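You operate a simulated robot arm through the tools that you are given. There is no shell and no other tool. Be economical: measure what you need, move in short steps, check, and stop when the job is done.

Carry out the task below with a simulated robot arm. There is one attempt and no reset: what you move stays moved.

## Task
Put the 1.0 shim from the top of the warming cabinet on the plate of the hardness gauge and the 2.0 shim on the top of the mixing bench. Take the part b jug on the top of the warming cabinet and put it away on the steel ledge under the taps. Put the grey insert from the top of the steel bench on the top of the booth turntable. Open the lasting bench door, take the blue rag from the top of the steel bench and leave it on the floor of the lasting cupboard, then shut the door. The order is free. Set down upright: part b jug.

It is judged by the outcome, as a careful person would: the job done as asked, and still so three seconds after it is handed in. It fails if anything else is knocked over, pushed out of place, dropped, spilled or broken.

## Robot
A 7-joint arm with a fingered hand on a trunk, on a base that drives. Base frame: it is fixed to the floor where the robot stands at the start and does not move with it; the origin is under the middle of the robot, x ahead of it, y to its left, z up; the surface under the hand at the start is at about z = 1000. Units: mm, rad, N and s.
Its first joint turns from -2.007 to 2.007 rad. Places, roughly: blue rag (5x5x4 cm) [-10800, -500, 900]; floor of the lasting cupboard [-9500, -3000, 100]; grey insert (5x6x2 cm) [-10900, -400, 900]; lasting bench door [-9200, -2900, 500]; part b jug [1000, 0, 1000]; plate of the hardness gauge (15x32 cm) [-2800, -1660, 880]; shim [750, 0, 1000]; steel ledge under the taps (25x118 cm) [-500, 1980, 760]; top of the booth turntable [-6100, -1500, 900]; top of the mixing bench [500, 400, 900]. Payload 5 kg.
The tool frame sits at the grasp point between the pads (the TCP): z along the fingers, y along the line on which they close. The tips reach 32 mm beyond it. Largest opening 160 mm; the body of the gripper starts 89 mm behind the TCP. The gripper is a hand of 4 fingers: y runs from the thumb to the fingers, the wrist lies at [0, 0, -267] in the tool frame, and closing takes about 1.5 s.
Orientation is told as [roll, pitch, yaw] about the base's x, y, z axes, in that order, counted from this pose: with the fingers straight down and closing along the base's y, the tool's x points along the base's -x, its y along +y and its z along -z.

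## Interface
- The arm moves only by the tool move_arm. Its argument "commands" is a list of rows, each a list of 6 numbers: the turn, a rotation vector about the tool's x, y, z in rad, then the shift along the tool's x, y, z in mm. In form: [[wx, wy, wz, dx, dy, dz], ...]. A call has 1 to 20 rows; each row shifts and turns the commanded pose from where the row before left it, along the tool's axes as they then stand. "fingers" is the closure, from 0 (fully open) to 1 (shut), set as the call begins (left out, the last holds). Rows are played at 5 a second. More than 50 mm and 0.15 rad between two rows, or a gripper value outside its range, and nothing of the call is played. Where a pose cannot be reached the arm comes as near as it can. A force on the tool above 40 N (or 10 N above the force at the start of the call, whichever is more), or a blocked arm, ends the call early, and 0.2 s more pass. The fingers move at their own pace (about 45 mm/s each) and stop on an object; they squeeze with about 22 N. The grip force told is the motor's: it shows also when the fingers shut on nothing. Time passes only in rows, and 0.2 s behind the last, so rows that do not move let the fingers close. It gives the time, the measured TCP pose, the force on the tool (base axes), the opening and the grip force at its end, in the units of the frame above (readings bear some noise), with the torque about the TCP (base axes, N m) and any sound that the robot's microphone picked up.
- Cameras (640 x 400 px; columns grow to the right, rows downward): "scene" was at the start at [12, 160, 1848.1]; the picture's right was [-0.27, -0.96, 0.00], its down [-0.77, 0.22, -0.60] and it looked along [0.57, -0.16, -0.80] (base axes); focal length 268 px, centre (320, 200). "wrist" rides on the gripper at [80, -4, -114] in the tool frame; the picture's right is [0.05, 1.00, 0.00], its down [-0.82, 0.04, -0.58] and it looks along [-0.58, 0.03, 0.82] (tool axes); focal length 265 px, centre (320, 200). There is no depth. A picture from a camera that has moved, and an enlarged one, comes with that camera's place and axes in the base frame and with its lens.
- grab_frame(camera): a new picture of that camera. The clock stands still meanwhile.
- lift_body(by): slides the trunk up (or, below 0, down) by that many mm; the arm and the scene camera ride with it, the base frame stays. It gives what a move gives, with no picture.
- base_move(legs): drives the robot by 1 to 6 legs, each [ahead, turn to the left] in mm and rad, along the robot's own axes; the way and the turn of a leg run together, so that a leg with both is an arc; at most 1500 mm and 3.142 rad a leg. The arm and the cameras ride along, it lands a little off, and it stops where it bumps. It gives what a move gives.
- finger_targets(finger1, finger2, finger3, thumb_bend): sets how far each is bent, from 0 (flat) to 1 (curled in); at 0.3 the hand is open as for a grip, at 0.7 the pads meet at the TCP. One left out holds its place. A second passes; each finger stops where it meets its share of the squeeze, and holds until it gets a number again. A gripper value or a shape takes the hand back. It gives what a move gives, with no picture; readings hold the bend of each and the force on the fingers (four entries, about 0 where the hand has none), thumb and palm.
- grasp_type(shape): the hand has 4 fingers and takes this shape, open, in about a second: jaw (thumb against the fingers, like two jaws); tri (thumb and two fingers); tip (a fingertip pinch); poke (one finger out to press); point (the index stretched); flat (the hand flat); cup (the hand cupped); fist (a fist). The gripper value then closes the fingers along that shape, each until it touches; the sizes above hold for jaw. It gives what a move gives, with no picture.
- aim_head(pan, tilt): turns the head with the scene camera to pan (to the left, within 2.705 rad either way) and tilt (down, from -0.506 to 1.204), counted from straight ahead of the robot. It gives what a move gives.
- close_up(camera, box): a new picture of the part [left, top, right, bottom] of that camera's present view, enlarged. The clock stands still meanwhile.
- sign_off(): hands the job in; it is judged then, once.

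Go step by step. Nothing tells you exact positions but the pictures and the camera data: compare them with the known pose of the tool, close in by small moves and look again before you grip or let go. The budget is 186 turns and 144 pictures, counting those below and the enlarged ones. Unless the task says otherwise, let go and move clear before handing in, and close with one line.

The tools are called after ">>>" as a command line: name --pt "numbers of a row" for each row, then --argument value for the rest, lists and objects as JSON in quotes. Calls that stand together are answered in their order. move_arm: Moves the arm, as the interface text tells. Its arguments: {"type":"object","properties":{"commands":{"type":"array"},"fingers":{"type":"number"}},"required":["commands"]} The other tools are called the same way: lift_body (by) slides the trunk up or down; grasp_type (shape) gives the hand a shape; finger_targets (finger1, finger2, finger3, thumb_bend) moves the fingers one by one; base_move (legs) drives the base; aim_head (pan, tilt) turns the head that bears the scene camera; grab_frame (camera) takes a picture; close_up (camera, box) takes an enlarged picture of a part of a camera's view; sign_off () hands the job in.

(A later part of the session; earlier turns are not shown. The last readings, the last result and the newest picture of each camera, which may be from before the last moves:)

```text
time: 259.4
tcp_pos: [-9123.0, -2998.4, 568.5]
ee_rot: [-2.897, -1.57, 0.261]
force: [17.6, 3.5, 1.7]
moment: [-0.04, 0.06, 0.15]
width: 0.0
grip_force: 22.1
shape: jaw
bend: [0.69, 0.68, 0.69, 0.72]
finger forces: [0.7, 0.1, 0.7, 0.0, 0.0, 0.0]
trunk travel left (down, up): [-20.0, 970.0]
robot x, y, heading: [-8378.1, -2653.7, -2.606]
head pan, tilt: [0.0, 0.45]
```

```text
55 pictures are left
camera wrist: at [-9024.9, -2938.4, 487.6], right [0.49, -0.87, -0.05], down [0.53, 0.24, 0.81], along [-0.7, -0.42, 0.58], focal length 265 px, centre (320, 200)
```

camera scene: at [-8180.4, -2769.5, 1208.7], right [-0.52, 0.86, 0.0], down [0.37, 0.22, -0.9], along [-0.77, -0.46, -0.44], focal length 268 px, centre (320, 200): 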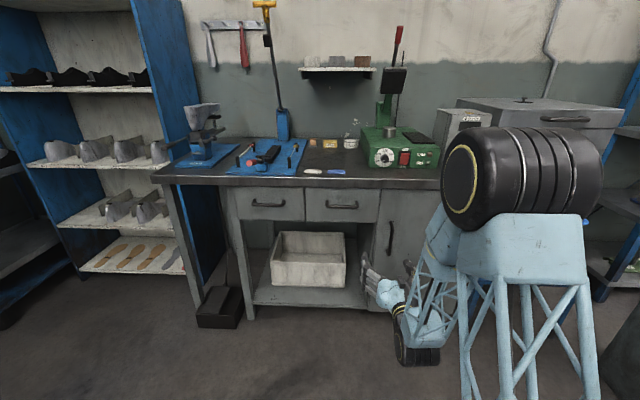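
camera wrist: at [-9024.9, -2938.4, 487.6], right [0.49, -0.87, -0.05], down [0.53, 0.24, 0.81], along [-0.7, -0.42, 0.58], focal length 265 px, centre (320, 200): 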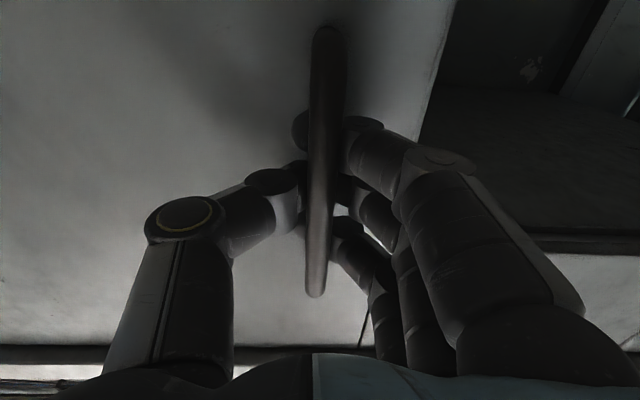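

The fingers have closed around the bar, hooking it. I'll pull along the door's arc, turning the hand with it, in a short first step.

>>> move_arm --pt "0 0 0 0 0 -8" --pt "-0.04 0 0 0 -2 -15" --pt "-0.06 0 0 0 -3 -21" --pt "-0.06 0 0 0 -3 -21" --pt "0 0 0 0 0 0"

>>> grab_frame --camera "wrist"

>>> close_up --camera "scene" --box '[300, 160, 500, 320]'

```text
time: 260.6
tcp_pos: [-9069.0, -2955.7, 568.3]
ee_rot: [-2.573, -1.57, 0.1]
force: [0.9, 0.0, 0.3]
moment: [0.04, -0.01, -0.04]
width: 0.0
grip_force: 22.3
shape: jaw
bend: [0.68, 0.65, 0.68, 0.72]
finger forces: [1.6, 0.1, 1.7, 0.1, 0.1, 0.0]
trunk travel left (down, up): [-20.0, 970.0]
robot x, y, heading: [-8377.6, -2652.9, -2.6]
head pan, tilt: [0.0, 0.45]
```

```text
54 pictures are left
camera wrist: at [-8982.9, -2881.7, 487.4], right [0.62, -0.78, -0.05], down [0.48, 0.32, 0.81], along [-0.62, -0.53, 0.58], focal length 265 px, centre (320, 200)
```

wrist: 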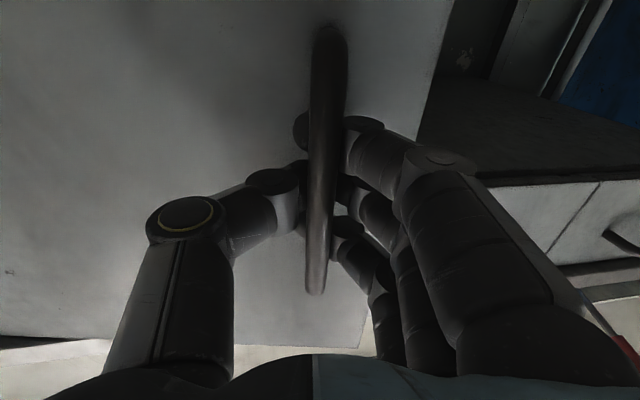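

```text
2.50 times, centred on (400, 240) of scene
camera zoom: at [-8303.4, -2843.2, 1208.7], right [-0.51, 0.86, 0.0], down [0.37, 0.22, -0.9], along [-0.77, -0.46, -0.44], focal length 669 px, centre (120, 100)
```

zoom: 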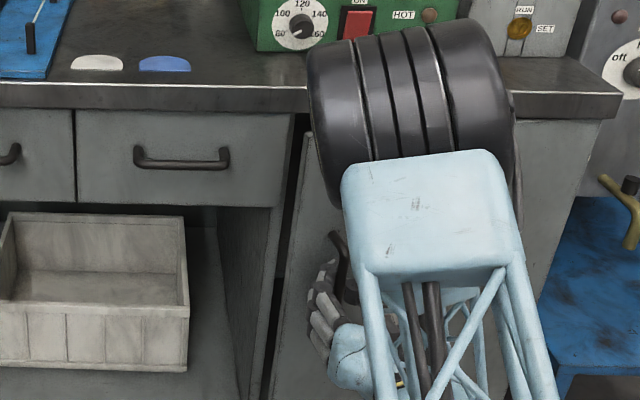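

The door is opening. Continue along the arc.

>>> move_arm --pt "-0.08 0 0 0 -5 -28" --pt "-0.08 0 0 0 -5 -28" --pt "-0.08 0 0 0 -5 -28" --pt "-0.08 0 0 0 -5 -28" --pt "0 0 0 0 0 0"

>>> move_arm --pt "-0.08 0 0 0 -5 -28" --pt "-0.08 0 0 0 -5 -28" --pt "-0.08 0 0 0 -5 -28" --pt "0 0 0 0 0 0"

>>> grab_frame --camera "wrist"

>>> grab_frame --camera "scene"

```text
time: 261.9
tcp_pos: [-9006.1, -2863.1, 568.7]
ee_rot: [-2.385, -1.568, 0.232]
force: [9.5, -5.0, -1.9]
moment: [0.05, 0.04, -0.01]
width: 0.0
grip_force: 21.8
shape: jaw
bend: [0.68, 0.64, 0.67, 0.72]
finger forces: [4.5, 0.1, 4.7, 0.0, 0.0, 0.1]
trunk travel left (down, up): [-20.0, 970.0]
robot x, y, heading: [-8379.7, -2656.0, -2.603]
head pan, tilt: [0.0, 0.45]
```

```text
time: 262.9
tcp_pos: [-8978.4, -2781.4, 568.9]
ee_rot: [-2.047, -1.568, 0.134]
force: [15.9, -5.0, 0.8]
moment: [-0.02, -0.01, 0.0]
width: 0.2
grip_force: 22.0
shape: jaw
bend: [0.67, 0.64, 0.67, 0.72]
finger forces: [6.6, 0.0, 6.8, 0.1, 0.0, 0.1]
trunk travel left (down, up): [-20.0, 970.0]
robot x, y, heading: [-8377.8, -2652.5, -2.602]
head pan, tilt: [0.0, 0.45]
```

```text
52 pictures are left
camera wrist: at [-8944.0, -2672.3, 487.6], right [0.94, -0.34, -0.05], down [0.24, 0.53, 0.81], along [-0.25, -0.78, 0.58], focal length 265 px, centre (320, 200)
```

wrist: 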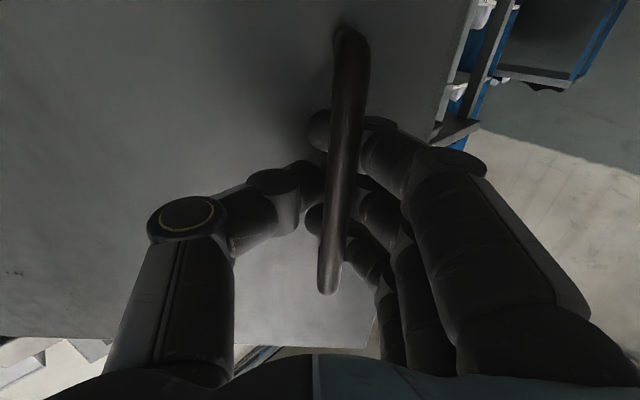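

```text
51 pictures are left
camera scene: at [-8302.9, -2843.3, 1208.7], right [-0.51, 0.86, 0.0], down [0.37, 0.22, -0.9], along [-0.77, -0.46, -0.43], focal length 268 px, centre (320, 200)
```

scene: 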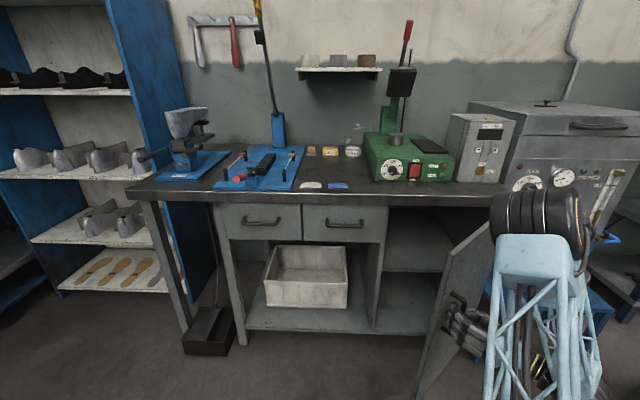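

>>> move_arm --pt "-0.08 0 0 0 -7 -28" --pt "-0.08 0 0 0 -7 -28" --pt "-0.08 0 0 0 -7 -28" --pt "-0.08 0 0 0 -7 -28" --pt "0 0 0 0 0 0"

>>> grab_frame --camera "scene"

```text
time: 263.6
tcp_pos: [-8971.7, -2712.9, 567.0]
ee_rot: [2.77, -1.567, 1.801]
force: [24.8, -1.3, 9.7]
moment: [-0.01, -0.19, -0.02]
width: 0.0
grip_force: 22.4
shape: jaw
bend: [0.66, 0.64, 0.66, 0.72]
finger forces: [10.5, 1.2, 10.7, 0.0, 0.0, 0.0]
trunk travel left (down, up): [-20.0, 970.0]
robot x, y, heading: [-8378.5, -2654.1, -2.601]
head pan, tilt: [0.0, 0.45]
stopped in row 3: the force on the tool passed its limit at 42 N (the readings are from after the stop); the commanded pose is now the measured one
```

```text
50 pictures are left
camera scene: at [-8301.5, -2843.2, 1208.7], right [-0.51, 0.86, 0.0], down [0.37, 0.22, -0.9], along [-0.77, -0.46, -0.43], focal length 268 px, centre (320, 200)
```

scene: 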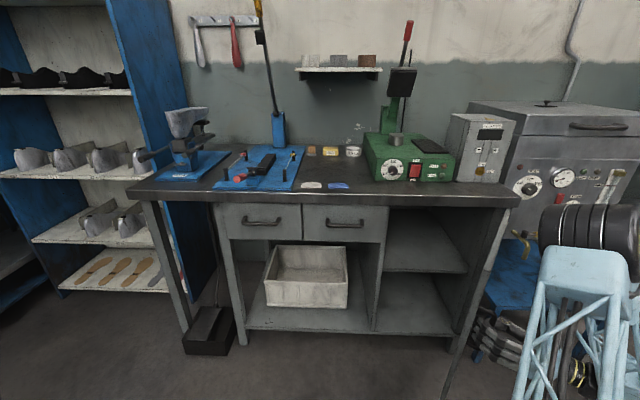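

The door stands about 65–70° open, clear of my view of the cupboard. I'll let go and back the hand off the bar.

>>> move_arm --pt "0 0 0 0 0 0" --pt "0 0 0 0 0 0" --pt "0 0 0 0 0 0" --pt "0 0 0 0 0 0" --pt "0 0 0 0 0 0" --fingers 0.4

>>> grab_frame --camera "wrist"

```text
time: 264.8
tcp_pos: [-8975.0, -2710.2, 566.8]
ee_rot: [3.09, -1.568, 1.477]
force: [-0.6, 0.8, -0.3]
moment: [0.0, -0.03, -0.01]
width: 96.0
grip_force: 0.0
shape: jaw
bend: [0.71, 0.71, 0.71, 0.69]
finger forces: [0.0, 0.0, 0.0, 0.1, 0.0, 0.0]
trunk travel left (down, up): [-20.0, 970.0]
robot x, y, heading: [-8377.3, -2657.6, -2.605]
head pan, tilt: [0.0, 0.45]
```

```text
49 pictures are left
camera wrist: at [-8961.8, -2597.2, 485.2], right [0.99, -0.15, -0.05], down [0.13, 0.57, 0.81], along [-0.09, -0.81, 0.58], focal length 265 px, centre (320, 200)
```

wrist: 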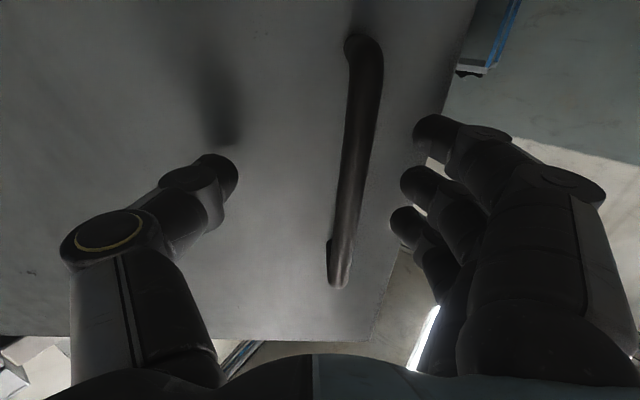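

>>> move_arm --pt "0 0 0 0 0 -20" --pt "0 0 0 0 0 -30" --pt "0 0 0 0 0 -30" --pt "0 0 0 0 0 -20" --pt "0 0 0 0 0 0"

>>> lift_body --by 400

>>> lift_body --by 280

>>> aim_head --pan -0.1 --tilt 0.8

>>> grab_frame --camera "scene"

```text
time: 266.0
tcp_pos: [-8958.4, -2613.6, 563.4]
ee_rot: [3.075, -1.57, 1.493]
force: [0.3, -0.7, 0.4]
moment: [0.02, 0.02, -0.06]
width: 96.1
grip_force: 0.1
shape: jaw
bend: [0.71, 0.71, 0.71, 0.69]
finger forces: [0.1, 0.1, 0.0, 0.0, 0.0, 0.0]
trunk travel left (down, up): [-20.0, 970.0]
robot x, y, heading: [-8378.7, -2653.8, -2.602]
head pan, tilt: [0.0, 0.45]
```

```text
time: 269.8
tcp_pos: [-8958.5, -2612.5, 963.3]
ee_rot: [3.063, -1.57, 1.502]
force: [-0.3, 0.4, -0.4]
moment: [0.02, -0.01, 0.01]
width: 96.0
grip_force: 0.0
shape: jaw
bend: [0.71, 0.71, 0.71, 0.69]
finger forces: [0.1, 0.0, 0.0, 0.0, 0.1, 0.0]
trunk travel left (down, up): [-420.0, 570.0]
robot x, y, heading: [-8379.6, -2658.2, -2.604]
head pan, tilt: [0.0, 0.45]
```

```text
time: 272.6
tcp_pos: [-8958.5, -2613.1, 1243.5]
ee_rot: [3.056, -1.568, 1.509]
force: [-0.2, -0.7, -0.4]
moment: [-0.01, -0.01, 0.02]
width: 96.0
grip_force: 0.1
shape: jaw
bend: [0.71, 0.71, 0.71, 0.69]
finger forces: [0.0, 0.0, 0.1, 0.0, 0.0, 0.0]
trunk travel left (down, up): [-700.0, 290.0]
robot x, y, heading: [-8378.3, -2652.0, -2.606]
head pan, tilt: [0.0, 0.45]
```

```text
time: 273.5
tcp_pos: [-8958.5, -2612.1, 1243.1]
ee_rot: [3.084, -1.57, 1.482]
force: [0.4, -0.6, 0.0]
moment: [0.01, 0.04, 0.0]
width: 95.8
grip_force: 0.0
shape: jaw
bend: [0.71, 0.71, 0.71, 0.69]
finger forces: [0.0, 0.0, 0.0, 0.1, 0.1, 0.0]
trunk travel left (down, up): [-700.0, 290.0]
robot x, y, heading: [-8377.8, -2655.2, -2.605]
head pan, tilt: [-0.099, 0.799]
```

```text
48 pictures are left
camera scene: at [-8297.5, -2830.1, 1858.4], right [-0.42, 0.91, 0.0], down [0.65, 0.3, -0.7], along [-0.63, -0.3, -0.72], focal length 268 px, centre (320, 200)
```

scene: 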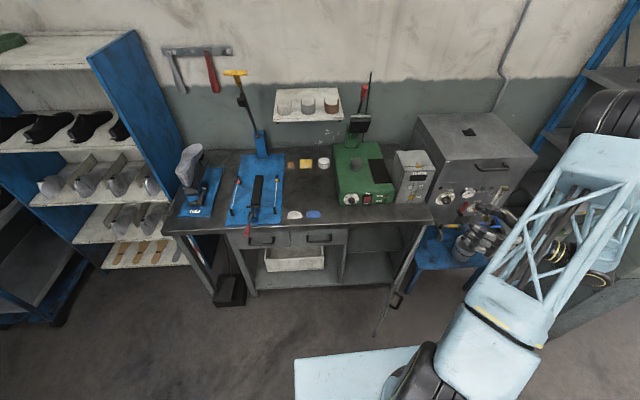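

Now I'll bring the arm back to a plain carry pose: hand down, ahead of the robot.

>>> move_arm --pt "0.1 0 0 -20 0 0" --pt "0.1 0 0 -20 0 0" --pt "0.1 0 0 -20 0 0" --pt "0.1 0 0 -20 0 0" --pt "0.1 0 0 0 0 0" --pt "0.1 0 0 0 0 0" --pt "0.1 0 0 0 0 0" --pt "0.1 0 0 0 0 0" --pt "0.1 0 0 0 0 0" --pt "0 0 0 0 42 5" --pt "0 0 0 0 42 5" --pt "0 0 0 0 42 5" --pt "0 0 0 0 42 5" --pt "0 0 0 0 42 5" --pt "0 0 0 0 42 5" --pt "0 0 0 0 42 5" --pt "0 0 0 0 42 5" --pt "0 0 0 0 0 0"

>>> move_arm --pt "0 0.131 0 0 0 0" --pt "0 0.131 0 0 0 0" --pt "0 0.131 0 0 0 0" --pt "0 0.131 0 0 0 0" --pt "0 0.131 0 0 0 0" --pt "0 0.131 0 0 0 0" --pt "0 0.131 0 0 0 0" --pt "0 0.131 0 0 0 0" --pt "0 0.131 0 0 0 0" --pt "0 0.131 0 0 0 0" --pt "0 0.131 0 0 0 0" --pt "0 0.131 0 0 0 0" --pt "0 0 0 0 0 0"

>>> aim_head --pan -0.9 --tilt 0.4

>>> grab_frame --camera "scene"

```text
time: 277.3
tcp_pos: [-9016.5, -2865.4, 1306.3]
ee_rot: [2.147, -1.568, 1.52]
force: [0.4, 0.4, 0.0]
moment: [-0.05, -0.02, 0.03]
width: 96.2
grip_force: 0.0
shape: jaw
bend: [0.71, 0.71, 0.71, 0.69]
finger forces: [0.0, 0.0, 0.0, 0.0, 0.1, 0.1]
out of reach, approached as far as the arm can: row 10, 11, 12, 13, 14, 15, 16, 17
trunk travel left (down, up): [-700.0, 290.0]
robot x, y, heading: [-8379.2, -2653.4, -2.604]
head pan, tilt: [-0.099, 0.799]
```

```text
time: 280.1
tcp_pos: [-9014.7, -2869.7, 1306.5]
ee_rot: [0.024, -0.104, -2.604]
force: [0.8, -0.3, -0.1]
moment: [0.01, -0.02, 0.02]
width: 96.2
grip_force: 0.1
shape: jaw
bend: [0.71, 0.71, 0.71, 0.69]
finger forces: [0.0, 0.0, 0.1, 0.1, 0.0, 0.1]
out of reach, approached as far as the arm can: row 7, 8
trunk travel left (down, up): [-700.0, 290.0]
robot x, y, heading: [-8378.6, -2653.0, -2.605]
head pan, tilt: [-0.099, 0.799]
```

```text
time: 281.2
tcp_pos: [-9014.3, -2871.5, 1306.2]
ee_rot: [0.022, -0.104, -2.602]
force: [0.6, -0.5, 0.3]
moment: [-0.03, -0.04, 0.0]
width: 96.2
grip_force: 0.1
shape: jaw
bend: [0.71, 0.71, 0.71, 0.69]
finger forces: [0.1, 0.0, 0.0, 0.0, 0.0, 0.0]
trunk travel left (down, up): [-700.0, 290.0]
robot x, y, heading: [-8377.9, -2653.1, -2.603]
head pan, tilt: [-0.901, 0.4]
```

```text
47 pictures are left
camera scene: at [-8310.9, -2763.3, 1893.4], right [0.35, 0.94, 0.0], down [0.36, -0.14, -0.92], along [-0.86, 0.33, -0.39], focal length 268 px, centre (320, 200)
```

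scene: 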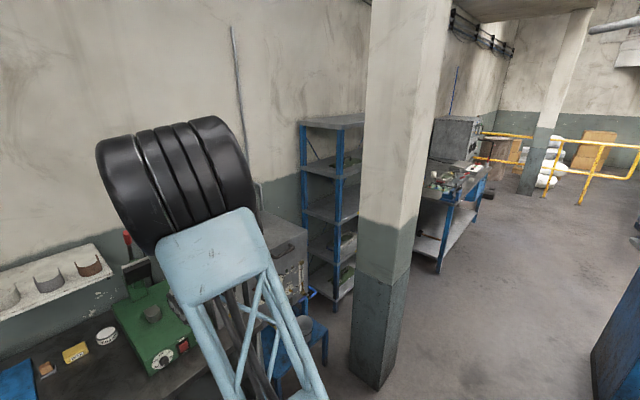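

>>> move_arm --pt "0 0.104 0 38 0 0" --pt "0 0 0 38 0 0" --pt "0 0 0 38 0 0" --pt "0 0 0 38 0 0" --pt "0 0 0 0 0 0"

>>> base_move --legs '[[0, -1.85], [1452, 0], [0, 0.61], [600, 0]]'

>>> aim_head --pan 0.25 --tilt 0.5

>>> grab_frame --camera "scene"

```text
time: 282.4
tcp_pos: [-8887.0, -2794.5, 1301.5]
ee_rot: [0.023, 0.003, -2.6]
force: [0.7, 0.2, -0.2]
moment: [0.02, -0.04, 0.01]
width: 96.1
grip_force: 0.2
shape: jaw
bend: [0.71, 0.71, 0.71, 0.69]
finger forces: [0.0, 0.0, 0.0, 0.0, 0.0, 0.0]
trunk travel left (down, up): [-700.0, 290.0]
robot x, y, heading: [-8376.8, -2654.0, -2.605]
head pan, tilt: [-0.901, 0.4]
```

```text
time: 298.9
tcp_pos: [-9569.1, -450.9, 1301.7]
ee_rot: [0.023, 0.003, 2.455]
force: [-1.1, 0.3, 0.8]
moment: [0.03, -0.02, -0.01]
width: 96.1
grip_force: 0.0
shape: jaw
bend: [0.71, 0.71, 0.71, 0.69]
finger forces: [0.0, 0.0, 0.0, 0.0, 0.0, 0.0]
trunk travel left (down, up): [-700.0, 290.0]
robot x, y, heading: [-9261.6, -883.4, 2.458]
head pan, tilt: [-0.901, 0.4]
```

```text
time: 300.3
tcp_pos: [-9568.0, -451.4, 1301.8]
ee_rot: [0.023, -0.001, 2.457]
force: [0.3, 0.7, 0.0]
moment: [0.0, -0.01, 0.02]
width: 96.4
grip_force: 0.0
shape: jaw
bend: [0.71, 0.71, 0.71, 0.69]
finger forces: [0.0, 0.0, 0.1, 0.1, 0.0, 0.0]
trunk travel left (down, up): [-700.0, 290.0]
robot x, y, heading: [-9263.8, -883.3, 2.451]
head pan, tilt: [0.25, 0.499]
```

```text
46 pictures are left
camera scene: at [-9432.4, -1037.8, 1884.3], right [0.43, 0.9, 0.0], down [0.43, -0.2, -0.88], along [-0.79, 0.37, -0.48], focal length 268 px, centre (320, 200)
```

scene: 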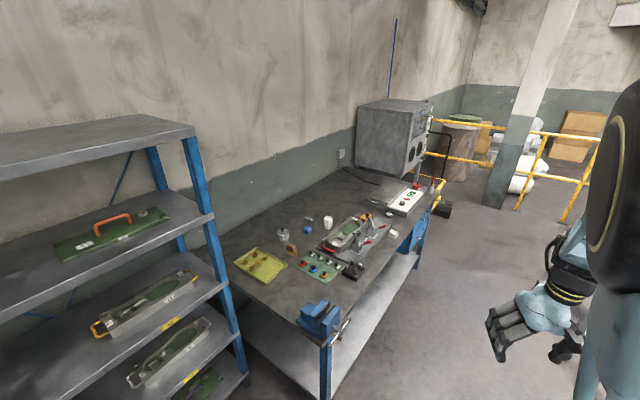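

The steel bench is ahead with small items on it. I'll enlarge to find the blue rag and grey insert.

>>> close_up --camera "scene" --box '[225, 175, 455, 335]'

```text
2.50 times, centred on (340, 255) of scene
camera zoom: at [-9432.4, -1037.8, 1884.3], right [0.43, 0.9, 0.0], down [0.43, -0.2, -0.88], along [-0.79, 0.37, -0.48], focal length 669 px, centre (270, 62)
```

zoom: 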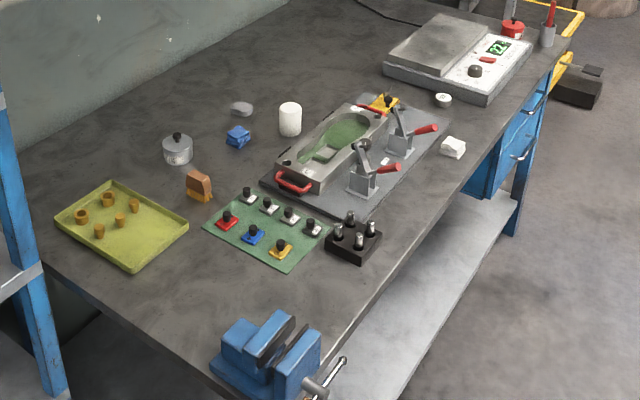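

The blue rag is near (-10740, -520) and the grey insert near (-10850, -460), deep on the bench. I'll park alongside the bench front so they're in reach to my left.

>>> base_move --legs '[[0, 0.451], [444, 0], [0, -0.916], [680, 0]]'

>>> aim_head --pan 1.6 --tilt 0.8

>>> grab_frame --camera "scene"

```text
time: 308.6
tcp_pos: [-9856.1, -71.2, 1301.7]
ee_rot: [0.022, 0.002, 1.991]
force: [1.2, 0.3, -0.4]
moment: [-0.01, 0.11, 0.01]
width: 95.8
grip_force: 0.1
shape: jaw
bend: [0.71, 0.71, 0.71, 0.69]
finger forces: [0.1, 0.0, 0.0, 0.0, 0.1, 0.0]
trunk travel left (down, up): [-700.0, 290.0]
robot x, y, heading: [-9783.7, -592.6, 2.109]
head pan, tilt: [0.25, 0.499]
stopped in leg 4: the robot was blocked; the commanded pose is now the measured one
```

```text
time: 310.1
tcp_pos: [-9860.5, -72.5, 1301.5]
ee_rot: [0.022, 0.002, 1.992]
force: [-0.7, 0.1, 0.4]
moment: [0.0, 0.0, -0.01]
width: 95.7
grip_force: 0.0
shape: jaw
bend: [0.71, 0.71, 0.71, 0.69]
finger forces: [0.0, 0.1, 0.1, 0.0, 0.0, 0.0]
trunk travel left (down, up): [-700.0, 290.0]
robot x, y, heading: [-9780.1, -590.2, 2.107]
head pan, tilt: [1.6, 0.799]
```

```text
44 pictures are left
camera scene: at [-9991.6, -791.3, 1858.3], right [-0.54, 0.84, 0.0], down [0.6, 0.39, -0.7], along [-0.59, -0.38, -0.72], focal length 268 px, centre (320, 200)
```

scene: 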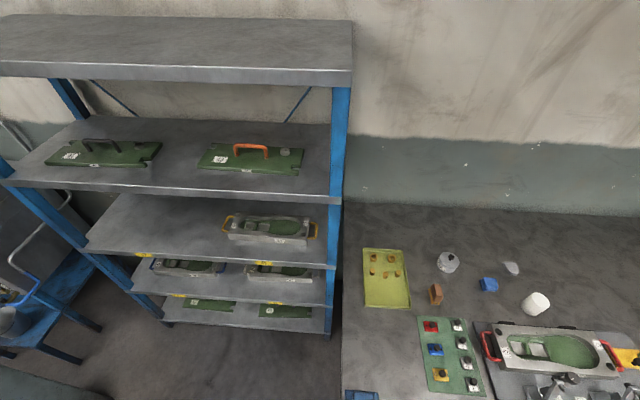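

I touched the bench with my front corner. I'll back off a little, straighten parallel to the bench and creep on.

>>> base_move --legs '[[-120, 0], [0, -0.16]]'

>>> base_move --legs '[[450, 0]]'

>>> grab_frame --camera "scene"

```text
time: 312.0
tcp_pos: [-9716.1, -169.3, 1300.8]
ee_rot: [0.024, 0.003, 1.838]
force: [0.1, 0.2, 0.1]
moment: [-0.03, -0.03, -0.01]
width: 95.8
grip_force: 0.2
shape: jaw
bend: [0.71, 0.71, 0.71, 0.69]
finger forces: [0.1, 0.0, 0.0, 0.1, 0.0, 0.0]
trunk travel left (down, up): [-700.0, 290.0]
robot x, y, heading: [-9714.2, -697.5, 1.954]
head pan, tilt: [1.6, 0.799]
```

```text
time: 313.9
tcp_pos: [-9787.9, 7.4, 1299.0]
ee_rot: [0.025, 0.005, 1.838]
force: [0.4, 1.7, -0.2]
moment: [-0.14, 0.03, -0.03]
width: 95.9
grip_force: 0.1
shape: jaw
bend: [0.71, 0.71, 0.71, 0.69]
finger forces: [0.1, 0.0, 0.0, 0.1, 0.0, 0.0]
trunk travel left (down, up): [-700.0, 290.0]
robot x, y, heading: [-9779.7, -520.5, 2.089]
head pan, tilt: [1.6, 0.799]
stopped in leg 1: the robot was blocked; the commanded pose is now the measured one
```

```text
43 pictures are left
camera scene: at [-9996.1, -707.5, 1859.3], right [-0.52, 0.85, 0.0], down [0.61, 0.37, -0.7], along [-0.6, -0.37, -0.71], focal length 268 px, centre (320, 200)
```

scene: 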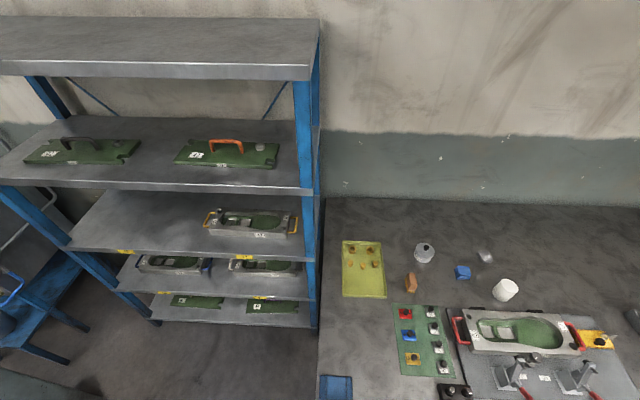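

Blocked again sooner than expected; I'll look down at my front-left corner to see what's touching.

>>> aim_head --pan 0.75 --tilt 1.1

>>> grab_frame --camera "scene"

```text
time: 315.0
tcp_pos: [-9790.9, 2.5, 1300.6]
ee_rot: [0.024, 0.003, 1.844]
force: [0.8, 0.5, 0.5]
moment: [-0.01, 0.03, 0.0]
width: 95.6
grip_force: 0.0
shape: jaw
bend: [0.71, 0.71, 0.71, 0.69]
finger forces: [0.1, 0.0, 0.0, 0.1, 0.0, 0.0]
trunk travel left (down, up): [-700.0, 290.0]
robot x, y, heading: [-9776.5, -523.1, 2.089]
head pan, tilt: [0.75, 1.1]
```

```text
42 pictures are left
camera scene: at [-9988.9, -653.3, 1836.6], right [0.3, 0.96, 0.0], down [0.85, -0.26, -0.45], along [-0.43, 0.13, -0.89], focal length 268 px, centre (320, 200)
```

scene: 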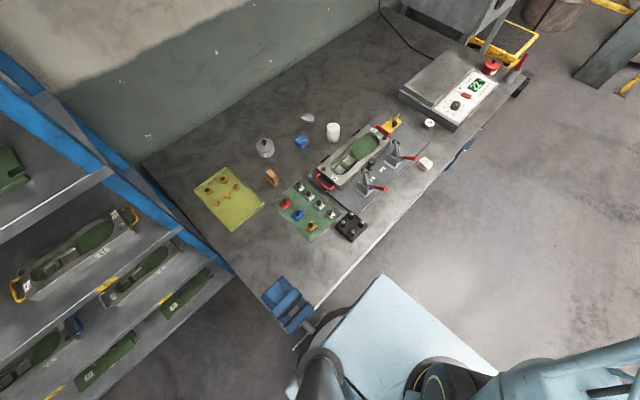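

The bench runs at heading 2.06 and I'm right along its edge. I'll back a touch, steer slightly away and slide forward parallel to it.

>>> base_move --legs '[[-70, 0], [0, -0.07], [530, 0]]'

>>> aim_head --pan 1.6 --tilt 0.9

>>> grab_frame --camera "scene"

```text
time: 319.2
tcp_pos: [-9950.0, 420.8, 1299.7]
ee_rot: [0.024, 0.004, 1.77]
force: [-0.2, 0.2, 0.2]
moment: [-0.02, -0.03, -0.02]
width: 96.0
grip_force: 0.1
shape: jaw
bend: [0.71, 0.71, 0.71, 0.69]
finger forces: [0.0, 0.0, 0.0, 0.0, 0.0, 0.0]
trunk travel left (down, up): [-700.0, 290.0]
robot x, y, heading: [-9976.5, -102.2, 2.02]
head pan, tilt: [0.75, 1.1]
```

```text
time: 320.4
tcp_pos: [-9949.4, 421.6, 1300.7]
ee_rot: [0.025, 0.002, 1.771]
force: [0.4, -0.7, -0.6]
moment: [0.0, 0.0, 0.03]
width: 95.8
grip_force: 0.0
shape: jaw
bend: [0.71, 0.71, 0.71, 0.69]
finger forces: [0.0, 0.0, 0.1, 0.0, 0.0, 0.1]
trunk travel left (down, up): [-700.0, 290.0]
robot x, y, heading: [-9980.3, -102.5, 2.018]
head pan, tilt: [1.6, 0.901]
```

```text
41 pictures are left
camera scene: at [-10203.0, -277.4, 1850.4], right [-0.46, 0.89, 0.0], down [0.7, 0.36, -0.62], along [-0.55, -0.29, -0.78], focal length 268 px, centre (320, 200)
```

scene: 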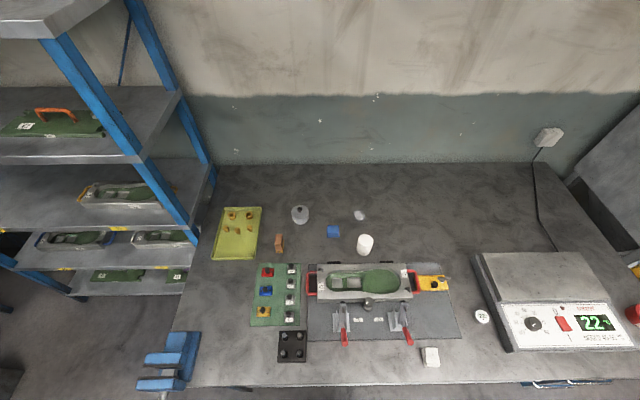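

Both items are now in reach. I'll swing the arm round to the left and over the rag.

>>> move_arm --pt "0 0 0 1.6 43.4 0" --pt "0 0 0 1.6 43.4 0" --pt "0 0 0 1.6 43.4 0" --pt "0 0 0 1.6 43.4 0" --pt "0 0 0 1.6 43.4 0" --pt "0 0 0 1.6 43.4 0" --pt "0 0 0 1.6 43.4 0" --pt "0 0 0 1.6 43.4 0" --pt "0 0 0 1.6 43.4 0" --pt "0 0 0 34.1 33 0" --pt "0 0 0 34.1 33 0" --pt "0 0 0 34.1 33 0" --pt "0 0 0 34.1 33 0" --pt "0 0 0 34.1 33 0" --pt "0 0 0 34.1 33 0" --pt "0 0 0 34.1 33 0" --pt "0 0 0 34.1 33 0" --pt "0 0 0 34.1 33 0" --fingers 0.3

>>> move_arm --pt "0 0 -0.1426 0 0 0" --pt "0 0 -0.1426 0 0 0" --pt "0 0 -0.1426 0 0 0" --pt "0 0 -0.1426 0 0 0" --pt "0 0 -0.1426 0 0 0" --pt "0 0 -0.1426 0 0 0" --pt "0 0 -0.1426 0 0 0" --pt "0 0 -0.1426 0 0 0" --pt "0 0 -0.1426 0 0 0" --pt "0 0 -0.1426 0 0 0" --pt "0 0 -0.1426 0 0 0" --pt "0 0 -0.1426 0 0 0" --pt "0 0 -0.1426 0 0 0" --pt "0 0 0 0 0 0"

>>> move_arm --pt "0 0 0 -32.5 29.6 0" --pt "0 0 0 -32.5 29.6 0" --pt "0 0 0 -32.5 29.6 0" --pt "0 0 0 -32.5 29.6 0" --pt "0 0 0 -32.5 29.6 0" --pt "0 0 0 -32.5 29.6 0" --pt "0 0 0 -32.5 29.6 0" --pt "0 0 0 -32.5 29.6 0" --pt "0 0 0 -32.5 29.6 0" --pt "0 0 0 -32.5 29.6 0" --pt "0 0 0 -32.5 29.6 0" --pt "0 0 0 0 0 40" --pt "0 0 0 0 0 40" --pt "0 0 0 0 0 40" --pt "0 0 0 0 0 0"

>>> grab_frame --camera "wrist"

```text
time: 323.7
tcp_pos: [-10472.6, 140.8, 1322.9]
ee_rot: [0.047, 0.025, 1.615]
force: [-1.1, 0.3, -0.3]
moment: [0.0, -0.13, 0.0]
width: 112.0
grip_force: 0.0
shape: jaw
bend: [0.67, 0.67, 0.67, 0.63]
finger forces: [0.1, 0.1, 0.0, 0.0, 0.0, 0.1]
trunk travel left (down, up): [-700.0, 290.0]
robot x, y, heading: [-9980.8, -104.1, 2.018]
head pan, tilt: [1.6, 0.901]
stopped in row 16: the arm was blocked; the commanded pose is now the measured one
```

```text
time: 326.9
tcp_pos: [-10458.2, 167.8, 1319.6]
ee_rot: [0.003, -0.042, -2.872]
force: [0.1, 0.1, 0.5]
moment: [0.01, 0.02, 0.01]
width: 111.9
grip_force: 0.0
shape: jaw
bend: [0.67, 0.67, 0.67, 0.63]
finger forces: [0.1, 0.0, 0.0, 0.0, 0.0, 0.1]
trunk travel left (down, up): [-700.0, 290.0]
robot x, y, heading: [-9976.8, -99.8, 2.012]
head pan, tilt: [1.6, 0.901]
stopped in row 14: the arm was blocked; the commanded pose is now the measured one
```

```text
time: 327.8
tcp_pos: [-10503.2, 134.5, 1367.7]
ee_rot: [0.098, -0.183, -3.018]
force: [0.0, 0.7, 0.5]
moment: [-0.03, -0.01, 0.01]
width: 111.9
grip_force: 0.0
shape: jaw
bend: [0.67, 0.67, 0.67, 0.63]
finger forces: [0.1, 0.0, 0.1, 0.0, 0.0, 0.0]
trunk travel left (down, up): [-700.0, 290.0]
robot x, y, heading: [-9979.1, -99.5, 2.012]
head pan, tilt: [1.6, 0.901]
stopped in row 4: the arm was blocked; the commanded pose is now the measured one
```

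```text
40 pictures are left
camera wrist: at [-10406.7, 162.0, 1464.5], right [0.19, -0.98, 0.09], down [-0.69, -0.07, 0.72], along [-0.69, -0.2, -0.69], focal length 265 px, centre (320, 200)
```

wrist: 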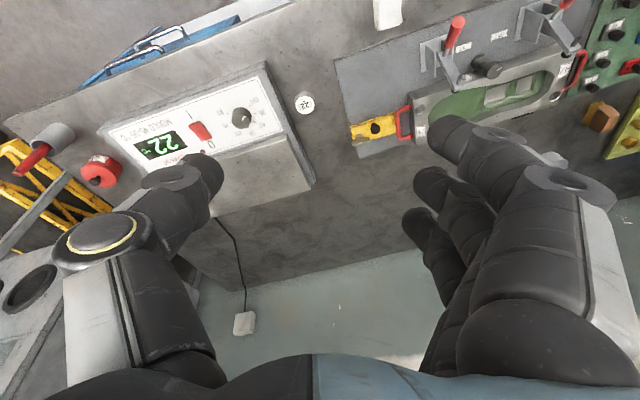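

The arm is being blocked; I'll look at it with the head.

>>> aim_head --pan 1.0 --tilt 0.5

>>> grab_frame --camera "scene"

```text
time: 328.8
tcp_pos: [-10502.9, 134.1, 1367.4]
ee_rot: [0.1, -0.179, -3.019]
force: [0.6, -0.3, -1.2]
moment: [0.01, -0.02, -0.03]
width: 111.9
grip_force: 0.1
shape: jaw
bend: [0.67, 0.67, 0.67, 0.63]
finger forces: [0.2, 0.0, 0.0, 0.1, 0.0, 0.0]
trunk travel left (down, up): [-700.0, 290.0]
robot x, y, heading: [-9979.1, -104.2, 2.02]
head pan, tilt: [1.0, 0.499]
```

```text
39 pictures are left
camera scene: at [-10227.3, -231.5, 1884.1], right [0.12, 0.99, 0.0], down [0.48, -0.06, -0.88], along [-0.87, 0.11, -0.48], focal length 268 px, centre (320, 200)
```

scene: 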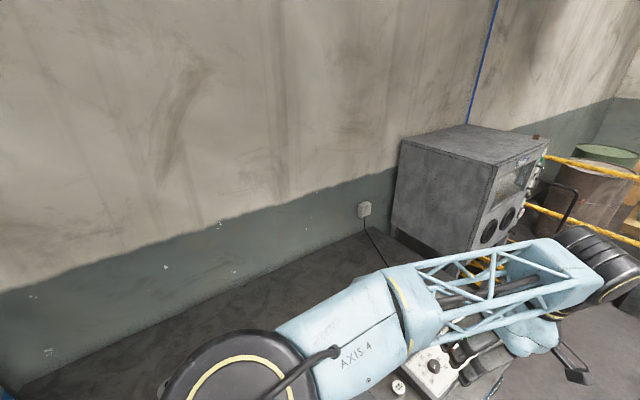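

The elbow sits on the left, so the arm runs out of travel reaching left. I'll bring the arm back, pull out, turn round, and park with the bench on my right instead.

>>> move_arm --pt "0 0 0 32.7 -29 0" --pt "0 0 0 32.7 -29 0" --pt "0 0 0 32.7 -29 0" --pt "0 0 0 32.7 -29 0" --pt "0 0 0 32.7 -29 0" --pt "0 0 0 32.7 -29 0" --pt "0 0 0 42 -5 0" --pt "0 0 0 42 -5 0" --pt "0 0 0 42 -5 0" --pt "0 0 0 42 -5 0" --pt "0 0 0 42 -5 0" --pt "0 0 0 42 -5 0" --pt "0 0 0 42 -5 0" --pt "0 0 0 42 -5 0" --pt "0 0 0 42 -5 0" --pt "0 0 0 0 0 0"

>>> base_move --legs '[[-1050, 0]]'

```text
time: 332.1
tcp_pos: [-9973.6, 421.4, 1241.1]
ee_rot: [0.099, -0.18, -3.014]
force: [-0.5, -0.1, -0.3]
moment: [-0.01, -0.04, -0.01]
width: 112.0
grip_force: 0.1
shape: jaw
bend: [0.67, 0.67, 0.67, 0.63]
finger forces: [0.0, 0.1, 0.0, 0.1, 0.0, 0.1]
trunk travel left (down, up): [-700.0, 290.0]
robot x, y, heading: [-9973.7, -103.5, 2.016]
head pan, tilt: [1.0, 0.499]
```

```text
time: 337.6
tcp_pos: [-9514.8, -534.1, 1241.1]
ee_rot: [0.097, -0.182, -3.022]
force: [-0.7, -0.1, -0.2]
moment: [0.01, -0.01, 0.0]
width: 112.0
grip_force: 0.1
shape: jaw
bend: [0.67, 0.67, 0.67, 0.63]
finger forces: [0.0, 0.1, 0.1, 0.0, 0.0, 0.0]
trunk travel left (down, up): [-700.0, 290.0]
robot x, y, heading: [-9522.6, -1056.9, 2.016]
head pan, tilt: [1.0, 0.499]
```

>>> base_move --legs '[[0, -1.526], [65, 0], [0, -1.57]]'

```text
time: 346.6
tcp_pos: [-9469.9, -1553.8, 1240.5]
ee_rot: [0.098, -0.182, 0.117]
force: [0.2, 0.2, 1.0]
moment: [0.0, -0.01, -0.02]
width: 111.8
grip_force: 0.0
shape: jaw
bend: [0.67, 0.67, 0.67, 0.63]
finger forces: [0.0, 0.1, 0.1, 0.1, 0.0, 0.0]
trunk travel left (down, up): [-700.0, 290.0]
robot x, y, heading: [-9463.0, -1027.4, -1.132]
head pan, tilt: [1.0, 0.499]
```

>>> base_move --legs '[[0, 0.045], [-1040, 0]]'

>>> aim_head --pan -1.6 --tilt 0.8

>>> grab_frame --camera "scene"

```text
time: 352.6
tcp_pos: [-9958.0, -584.5, 1240.2]
ee_rot: [0.098, -0.18, 0.148]
force: [0.0, -0.3, -0.2]
moment: [0.0, 0.0, -0.01]
width: 111.7
grip_force: 0.0
shape: jaw
bend: [0.67, 0.67, 0.67, 0.63]
finger forces: [0.0, 0.0, 0.1, 0.0, 0.0, 0.1]
trunk travel left (down, up): [-700.0, 290.0]
robot x, y, heading: [-9968.8, -58.5, -1.095]
head pan, tilt: [1.0, 0.499]
```

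```text
time: 355.0
tcp_pos: [-9957.5, -584.5, 1240.9]
ee_rot: [0.098, -0.183, 0.148]
force: [-0.2, 0.2, 0.2]
moment: [-0.05, -0.03, 0.02]
width: 111.7
grip_force: 0.1
shape: jaw
bend: [0.67, 0.67, 0.67, 0.63]
finger forces: [0.1, 0.0, 0.0, 0.1, 0.1, 0.1]
trunk travel left (down, up): [-700.0, 290.0]
robot x, y, heading: [-9964.2, -58.0, -1.101]
head pan, tilt: [-1.6, 0.799]
```

```text
38 pictures are left
camera scene: at [-9887.1, 54.1, 1858.3], right [-0.43, 0.9, 0.0], down [0.65, 0.31, -0.7], along [-0.63, -0.3, -0.72], focal length 268 px, centre (320, 200)
```

scene: 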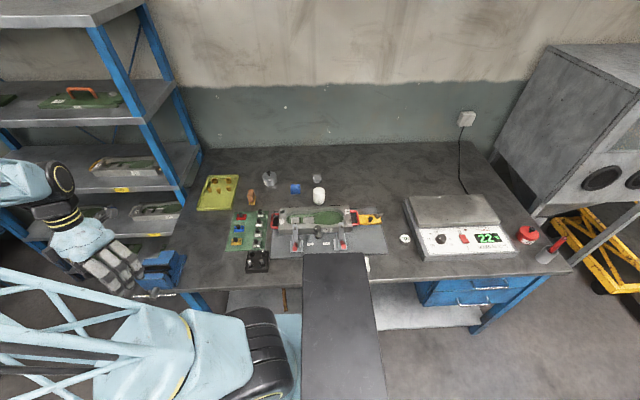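

Now the bench is on my right. I'll straighten the hand, swing it over the rag, and unwind the wrist.

>>> move_arm --pt "0.049 0.09 0 0 0 -30" --pt "0.049 0.09 0 0 0 -30" --pt "0 0 0 42.4 10.4 0" --pt "0 0 0 42.4 10.4 0" --pt "0 0 0 42.4 10.4 0" --pt "0 0 0 42.4 10.4 0" --pt "0 0 0 42.4 10.4 0" --pt "0 0 0 42.4 10.4 0" --pt "0 0 0 42.4 10.4 0" --pt "0 0 0 42.4 10.4 0" --pt "0 0 0 42.4 10.4 0" --pt "0 0 0 42.4 10.4 0" --pt "0 0 0 42.4 10.4 0" --pt "0 0 0 42.4 10.4 0" --pt "0 0 0 42.4 10.4 0" --pt "0 0 0 42.4 10.4 0" --pt "0 0 0 42.4 10.4 0" --pt "0 0 0 42.4 10.4 0" --pt "0 0 0 0 0 0"

>>> move_arm --pt "0 0 0.138 0 0 0" --pt "0 0 0.138 0 0 0" --pt "0 0 0.138 0 0 0" --pt "0 0 0.138 0 0 0" --pt "0 0 0.138 0 0 0" --pt "0 0 0.138 0 0 0" --pt "0 0 0.138 0 0 0" --pt "0 0 0.138 0 0 0" --pt "0 0 0.138 0 0 0" --pt "0 0 0.138 0 0 0" --pt "0 0 0.138 0 0 0" --pt "0 0 0.138 0 0 0" --pt "0 0 0.138 0 0 0" --pt "0 0 0.138 0 0 0" --pt "0 0 0.138 0 0 0" --pt "0 0 0.138 0 0 0" --pt "0 0 0.138 0 0 0" --pt "0 0 0.138 0 0 0" --pt "0 0 0.138 0 0 0" --pt "0 0 0.138 0 0 0"

>>> grab_frame --camera "wrist"

```text
time: 359.0
tcp_pos: [-10662.6, -526.9, 1302.2]
ee_rot: [-0.003, 0.0, 0.155]
force: [0.7, 0.1, -0.3]
moment: [-0.01, 0.04, 0.01]
width: 112.1
grip_force: 0.2
shape: jaw
bend: [0.67, 0.67, 0.67, 0.63]
finger forces: [0.0, 0.0, 0.0, 0.0, 0.1, 0.1]
trunk travel left (down, up): [-700.0, 290.0]
robot x, y, heading: [-9970.2, -58.3, -1.097]
head pan, tilt: [-1.6, 0.799]
```

```text
time: 363.2
tcp_pos: [-10661.7, -530.7, 1298.4]
ee_rot: [0.002, 0.0, -2.607]
force: [-0.8, 0.3, 0.3]
moment: [-0.01, 0.0, -0.01]
width: 112.0
grip_force: 0.0
shape: jaw
bend: [0.67, 0.67, 0.67, 0.63]
finger forces: [0.0, 0.0, 0.1, 0.0, 0.0, 0.0]
trunk travel left (down, up): [-700.0, 290.0]
robot x, y, heading: [-9966.3, -62.6, -1.095]
head pan, tilt: [-1.6, 0.799]
```

```text
37 pictures are left
camera wrist: at [-10595.1, -485.2, 1411.7], right [0.55, -0.83, 0.0], down [-0.68, -0.45, 0.58], along [-0.48, -0.32, -0.82], focal length 265 px, centre (320, 200)
```

wrist: 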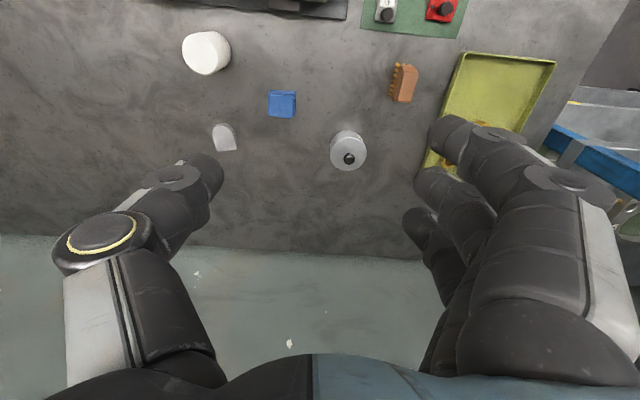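

>>> move_arm --pt "0 0 0 -28.2 -32.8 0" --pt "0 0 0 -28.2 -32.8 0" --pt "0 0 0 0 0 40" --pt "0 0 0 0 0 40" --pt "0 0 0 0 0 40" --pt "0 0 0 0 0 40" --pt "0 0 0 0 0 40" --pt "0 0 0 0 0 40" --pt "0 0 0 0 0 40" --pt "0 0 0 0 0 30" --pt "0 0 0 0 0 0"

>>> grab_frame --camera "wrist"

```text
time: 365.6
tcp_pos: [-10743.6, -504.9, 989.5]
ee_rot: [0.003, 0.001, -2.603]
force: [0.3, -0.3, 0.2]
moment: [0.02, 0.0, -0.05]
width: 112.2
grip_force: 0.0
shape: jaw
bend: [0.67, 0.67, 0.67, 0.63]
finger forces: [0.1, 0.0, 0.0, 0.1, 0.0, 0.0]
trunk travel left (down, up): [-700.0, 290.0]
robot x, y, heading: [-9968.0, -55.7, -1.096]
head pan, tilt: [-1.6, 0.799]
```

```text
36 pictures are left
camera wrist: at [-10676.0, -458.8, 1103.1], right [0.56, -0.83, 0.0], down [-0.68, -0.45, 0.58], along [-0.48, -0.32, -0.82], focal length 265 px, centre (320, 200)
```

wrist: 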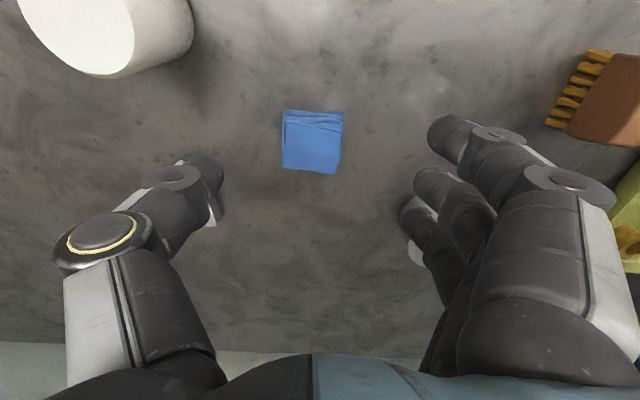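

>>> move_arm --pt "0 0 0 0 0 20" --pt "0 0 0 0 0 20" --pt "0 0 0 0 0 10" --pt "0 0 0 0 0 0"

>>> move_arm --pt "0 0 0 0 0 0" --pt "0 0 0 0 0 0" --pt "0 0 0 0 0 0" --pt "0 0 0 0 0 0" --pt "0 0 0 0 0 0" --pt "0 0 0 0 0 0" --pt "0 0 0 0 0 0" --pt "0 0 0 0 0 0" --pt "0 0 0 0 0 -20" --pt "0 0 0 0 0 -30" --pt "0 0 0 0 0 0" --fingers 1

>>> grab_frame --camera "wrist"

```text
time: 366.6
tcp_pos: [-10743.1, -504.5, 939.0]
ee_rot: [0.002, 0.001, -2.604]
force: [-0.2, 0.0, -0.2]
moment: [0.0, 0.01, -0.04]
width: 112.0
grip_force: 0.1
shape: jaw
bend: [0.67, 0.67, 0.67, 0.63]
finger forces: [0.0, 0.0, 0.1, 0.0, 0.0, 0.0]
trunk travel left (down, up): [-700.0, 290.0]
robot x, y, heading: [-9966.1, -57.5, -1.101]
head pan, tilt: [-1.6, 0.799]
```

```text
time: 369.0
tcp_pos: [-10741.5, -501.5, 988.6]
ee_rot: [0.001, 0.001, -2.606]
force: [0.7, 0.6, -0.4]
moment: [0.03, 0.06, 0.01]
width: 0.0
grip_force: 22.3
shape: jaw
bend: [0.68, 0.63, 0.68, 0.67]
finger forces: [0.0, 0.0, 0.1, 0.0, 0.1, 0.1]
trunk travel left (down, up): [-700.0, 290.0]
robot x, y, heading: [-9965.1, -60.8, -1.095]
head pan, tilt: [-1.6, 0.799]
```

```text
35 pictures are left
camera wrist: at [-10675.7, -456.4, 1101.8], right [0.55, -0.83, 0.0], down [-0.68, -0.45, 0.58], along [-0.48, -0.32, -0.82], focal length 265 px, centre (320, 200)
```

wrist: 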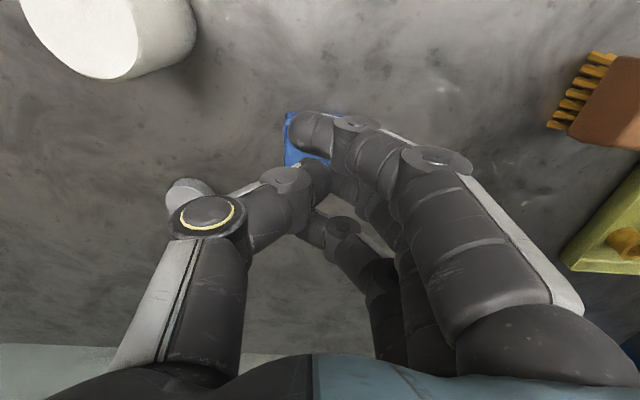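

The fingers closed above the rag, so it's lower than I assumed. I'll open, go down further feeling for contact, and close again.

>>> move_arm --pt "0 0 0 0 0 0" --pt "0 0 0 0 0 0" --pt "0 0 0 0 0 0" --pt "0 0 0 0 0 0" --pt "0 0 0 0 0 0" --pt "0 0 0 0 0 25" --pt "0 0 0 0 0 25" --pt "0 0 0 0 0 10" --pt "0 0 0 0 0 8" --pt "0 0 0 0 0 8" --pt "0 0 0 0 0 0" --fingers 0.3

>>> grab_frame --camera "wrist"

```text
time: 371.4
tcp_pos: [-10741.6, -502.6, 912.6]
ee_rot: [0.001, 0.0, -2.604]
force: [-0.4, -0.7, 0.1]
moment: [0.0, 0.02, -0.02]
width: 111.5
grip_force: 0.0
shape: jaw
bend: [0.67, 0.67, 0.67, 0.63]
finger forces: [0.0, 0.1, 0.0, 0.0, 0.0, 0.0]
trunk travel left (down, up): [-700.0, 290.0]
robot x, y, heading: [-9964.1, -59.9, -1.095]
head pan, tilt: [-1.6, 0.799]
```

```text
34 pictures are left
camera wrist: at [-10675.0, -457.0, 1026.0], right [0.55, -0.83, 0.0], down [-0.68, -0.45, 0.58], along [-0.48, -0.32, -0.82], focal length 265 px, centre (320, 200)
```

wrist: 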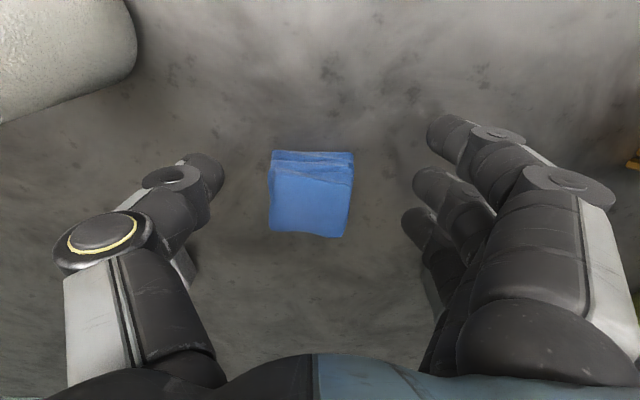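

>>> move_arm --pt "0 0 0 0 -3 6" --pt "0 0 0 0 0 4" --pt "0 0 0 0 0 0"

>>> move_arm --pt "0 0 0 0 0 0" --pt "0 0 0 0 0 0" --pt "0 0 0 0 0 0" --pt "0 0 0 0 0 0" --pt "0 0 0 0 0 0" --pt "0 0 0 0 0 0" --pt "0 0 0 0 0 0" --pt "0 0 0 0 0 0" --pt "0 0 0 0 0 -20" --pt "0 0 0 0 0 -30" --pt "0 0 0 0 0 0" --fingers 1

>>> grab_frame --camera "wrist"

```text
time: 372.2
tcp_pos: [-10744.1, -501.3, 902.8]
ee_rot: [0.002, 0.001, -2.605]
force: [0.6, -1.0, 0.7]
moment: [-0.08, -0.08, 0.0]
width: 111.6
grip_force: 0.0
shape: jaw
bend: [0.67, 0.67, 0.67, 0.63]
finger forces: [0.2, 0.3, 0.4, 0.1, 0.1, 0.0]
trunk travel left (down, up): [-700.0, 290.0]
robot x, y, heading: [-9965.8, -61.8, -1.097]
head pan, tilt: [-1.6, 0.799]
```

```text
time: 374.6
tcp_pos: [-10744.3, -501.0, 953.2]
ee_rot: [0.001, 0.002, -2.604]
force: [-0.1, 0.4, 0.2]
moment: [0.01, -0.02, -0.01]
width: 40.9
grip_force: 22.1
shape: jaw
bend: [0.75, 0.72, 0.73, 0.71]
finger forces: [0.0, 11.5, 7.6, 0.0, 19.3, 0.0]
trunk travel left (down, up): [-700.0, 290.0]
robot x, y, heading: [-9963.9, -58.0, -1.102]
head pan, tilt: [-1.6, 0.799]
```

```text
33 pictures are left
camera wrist: at [-10677.4, -455.6, 1066.4], right [0.56, -0.83, 0.0], down [-0.68, -0.45, 0.58], along [-0.48, -0.32, -0.82], focal length 265 px, centre (320, 200)
```

wrist: 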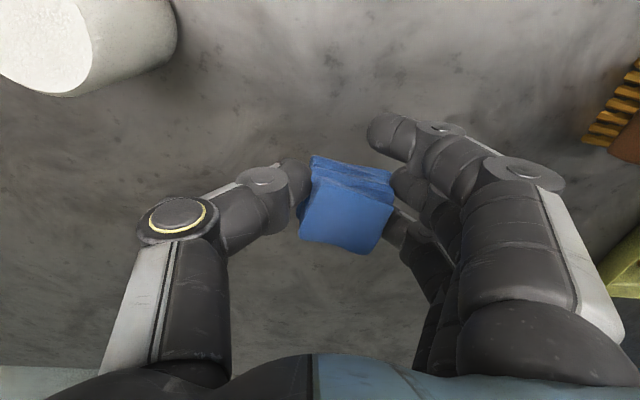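

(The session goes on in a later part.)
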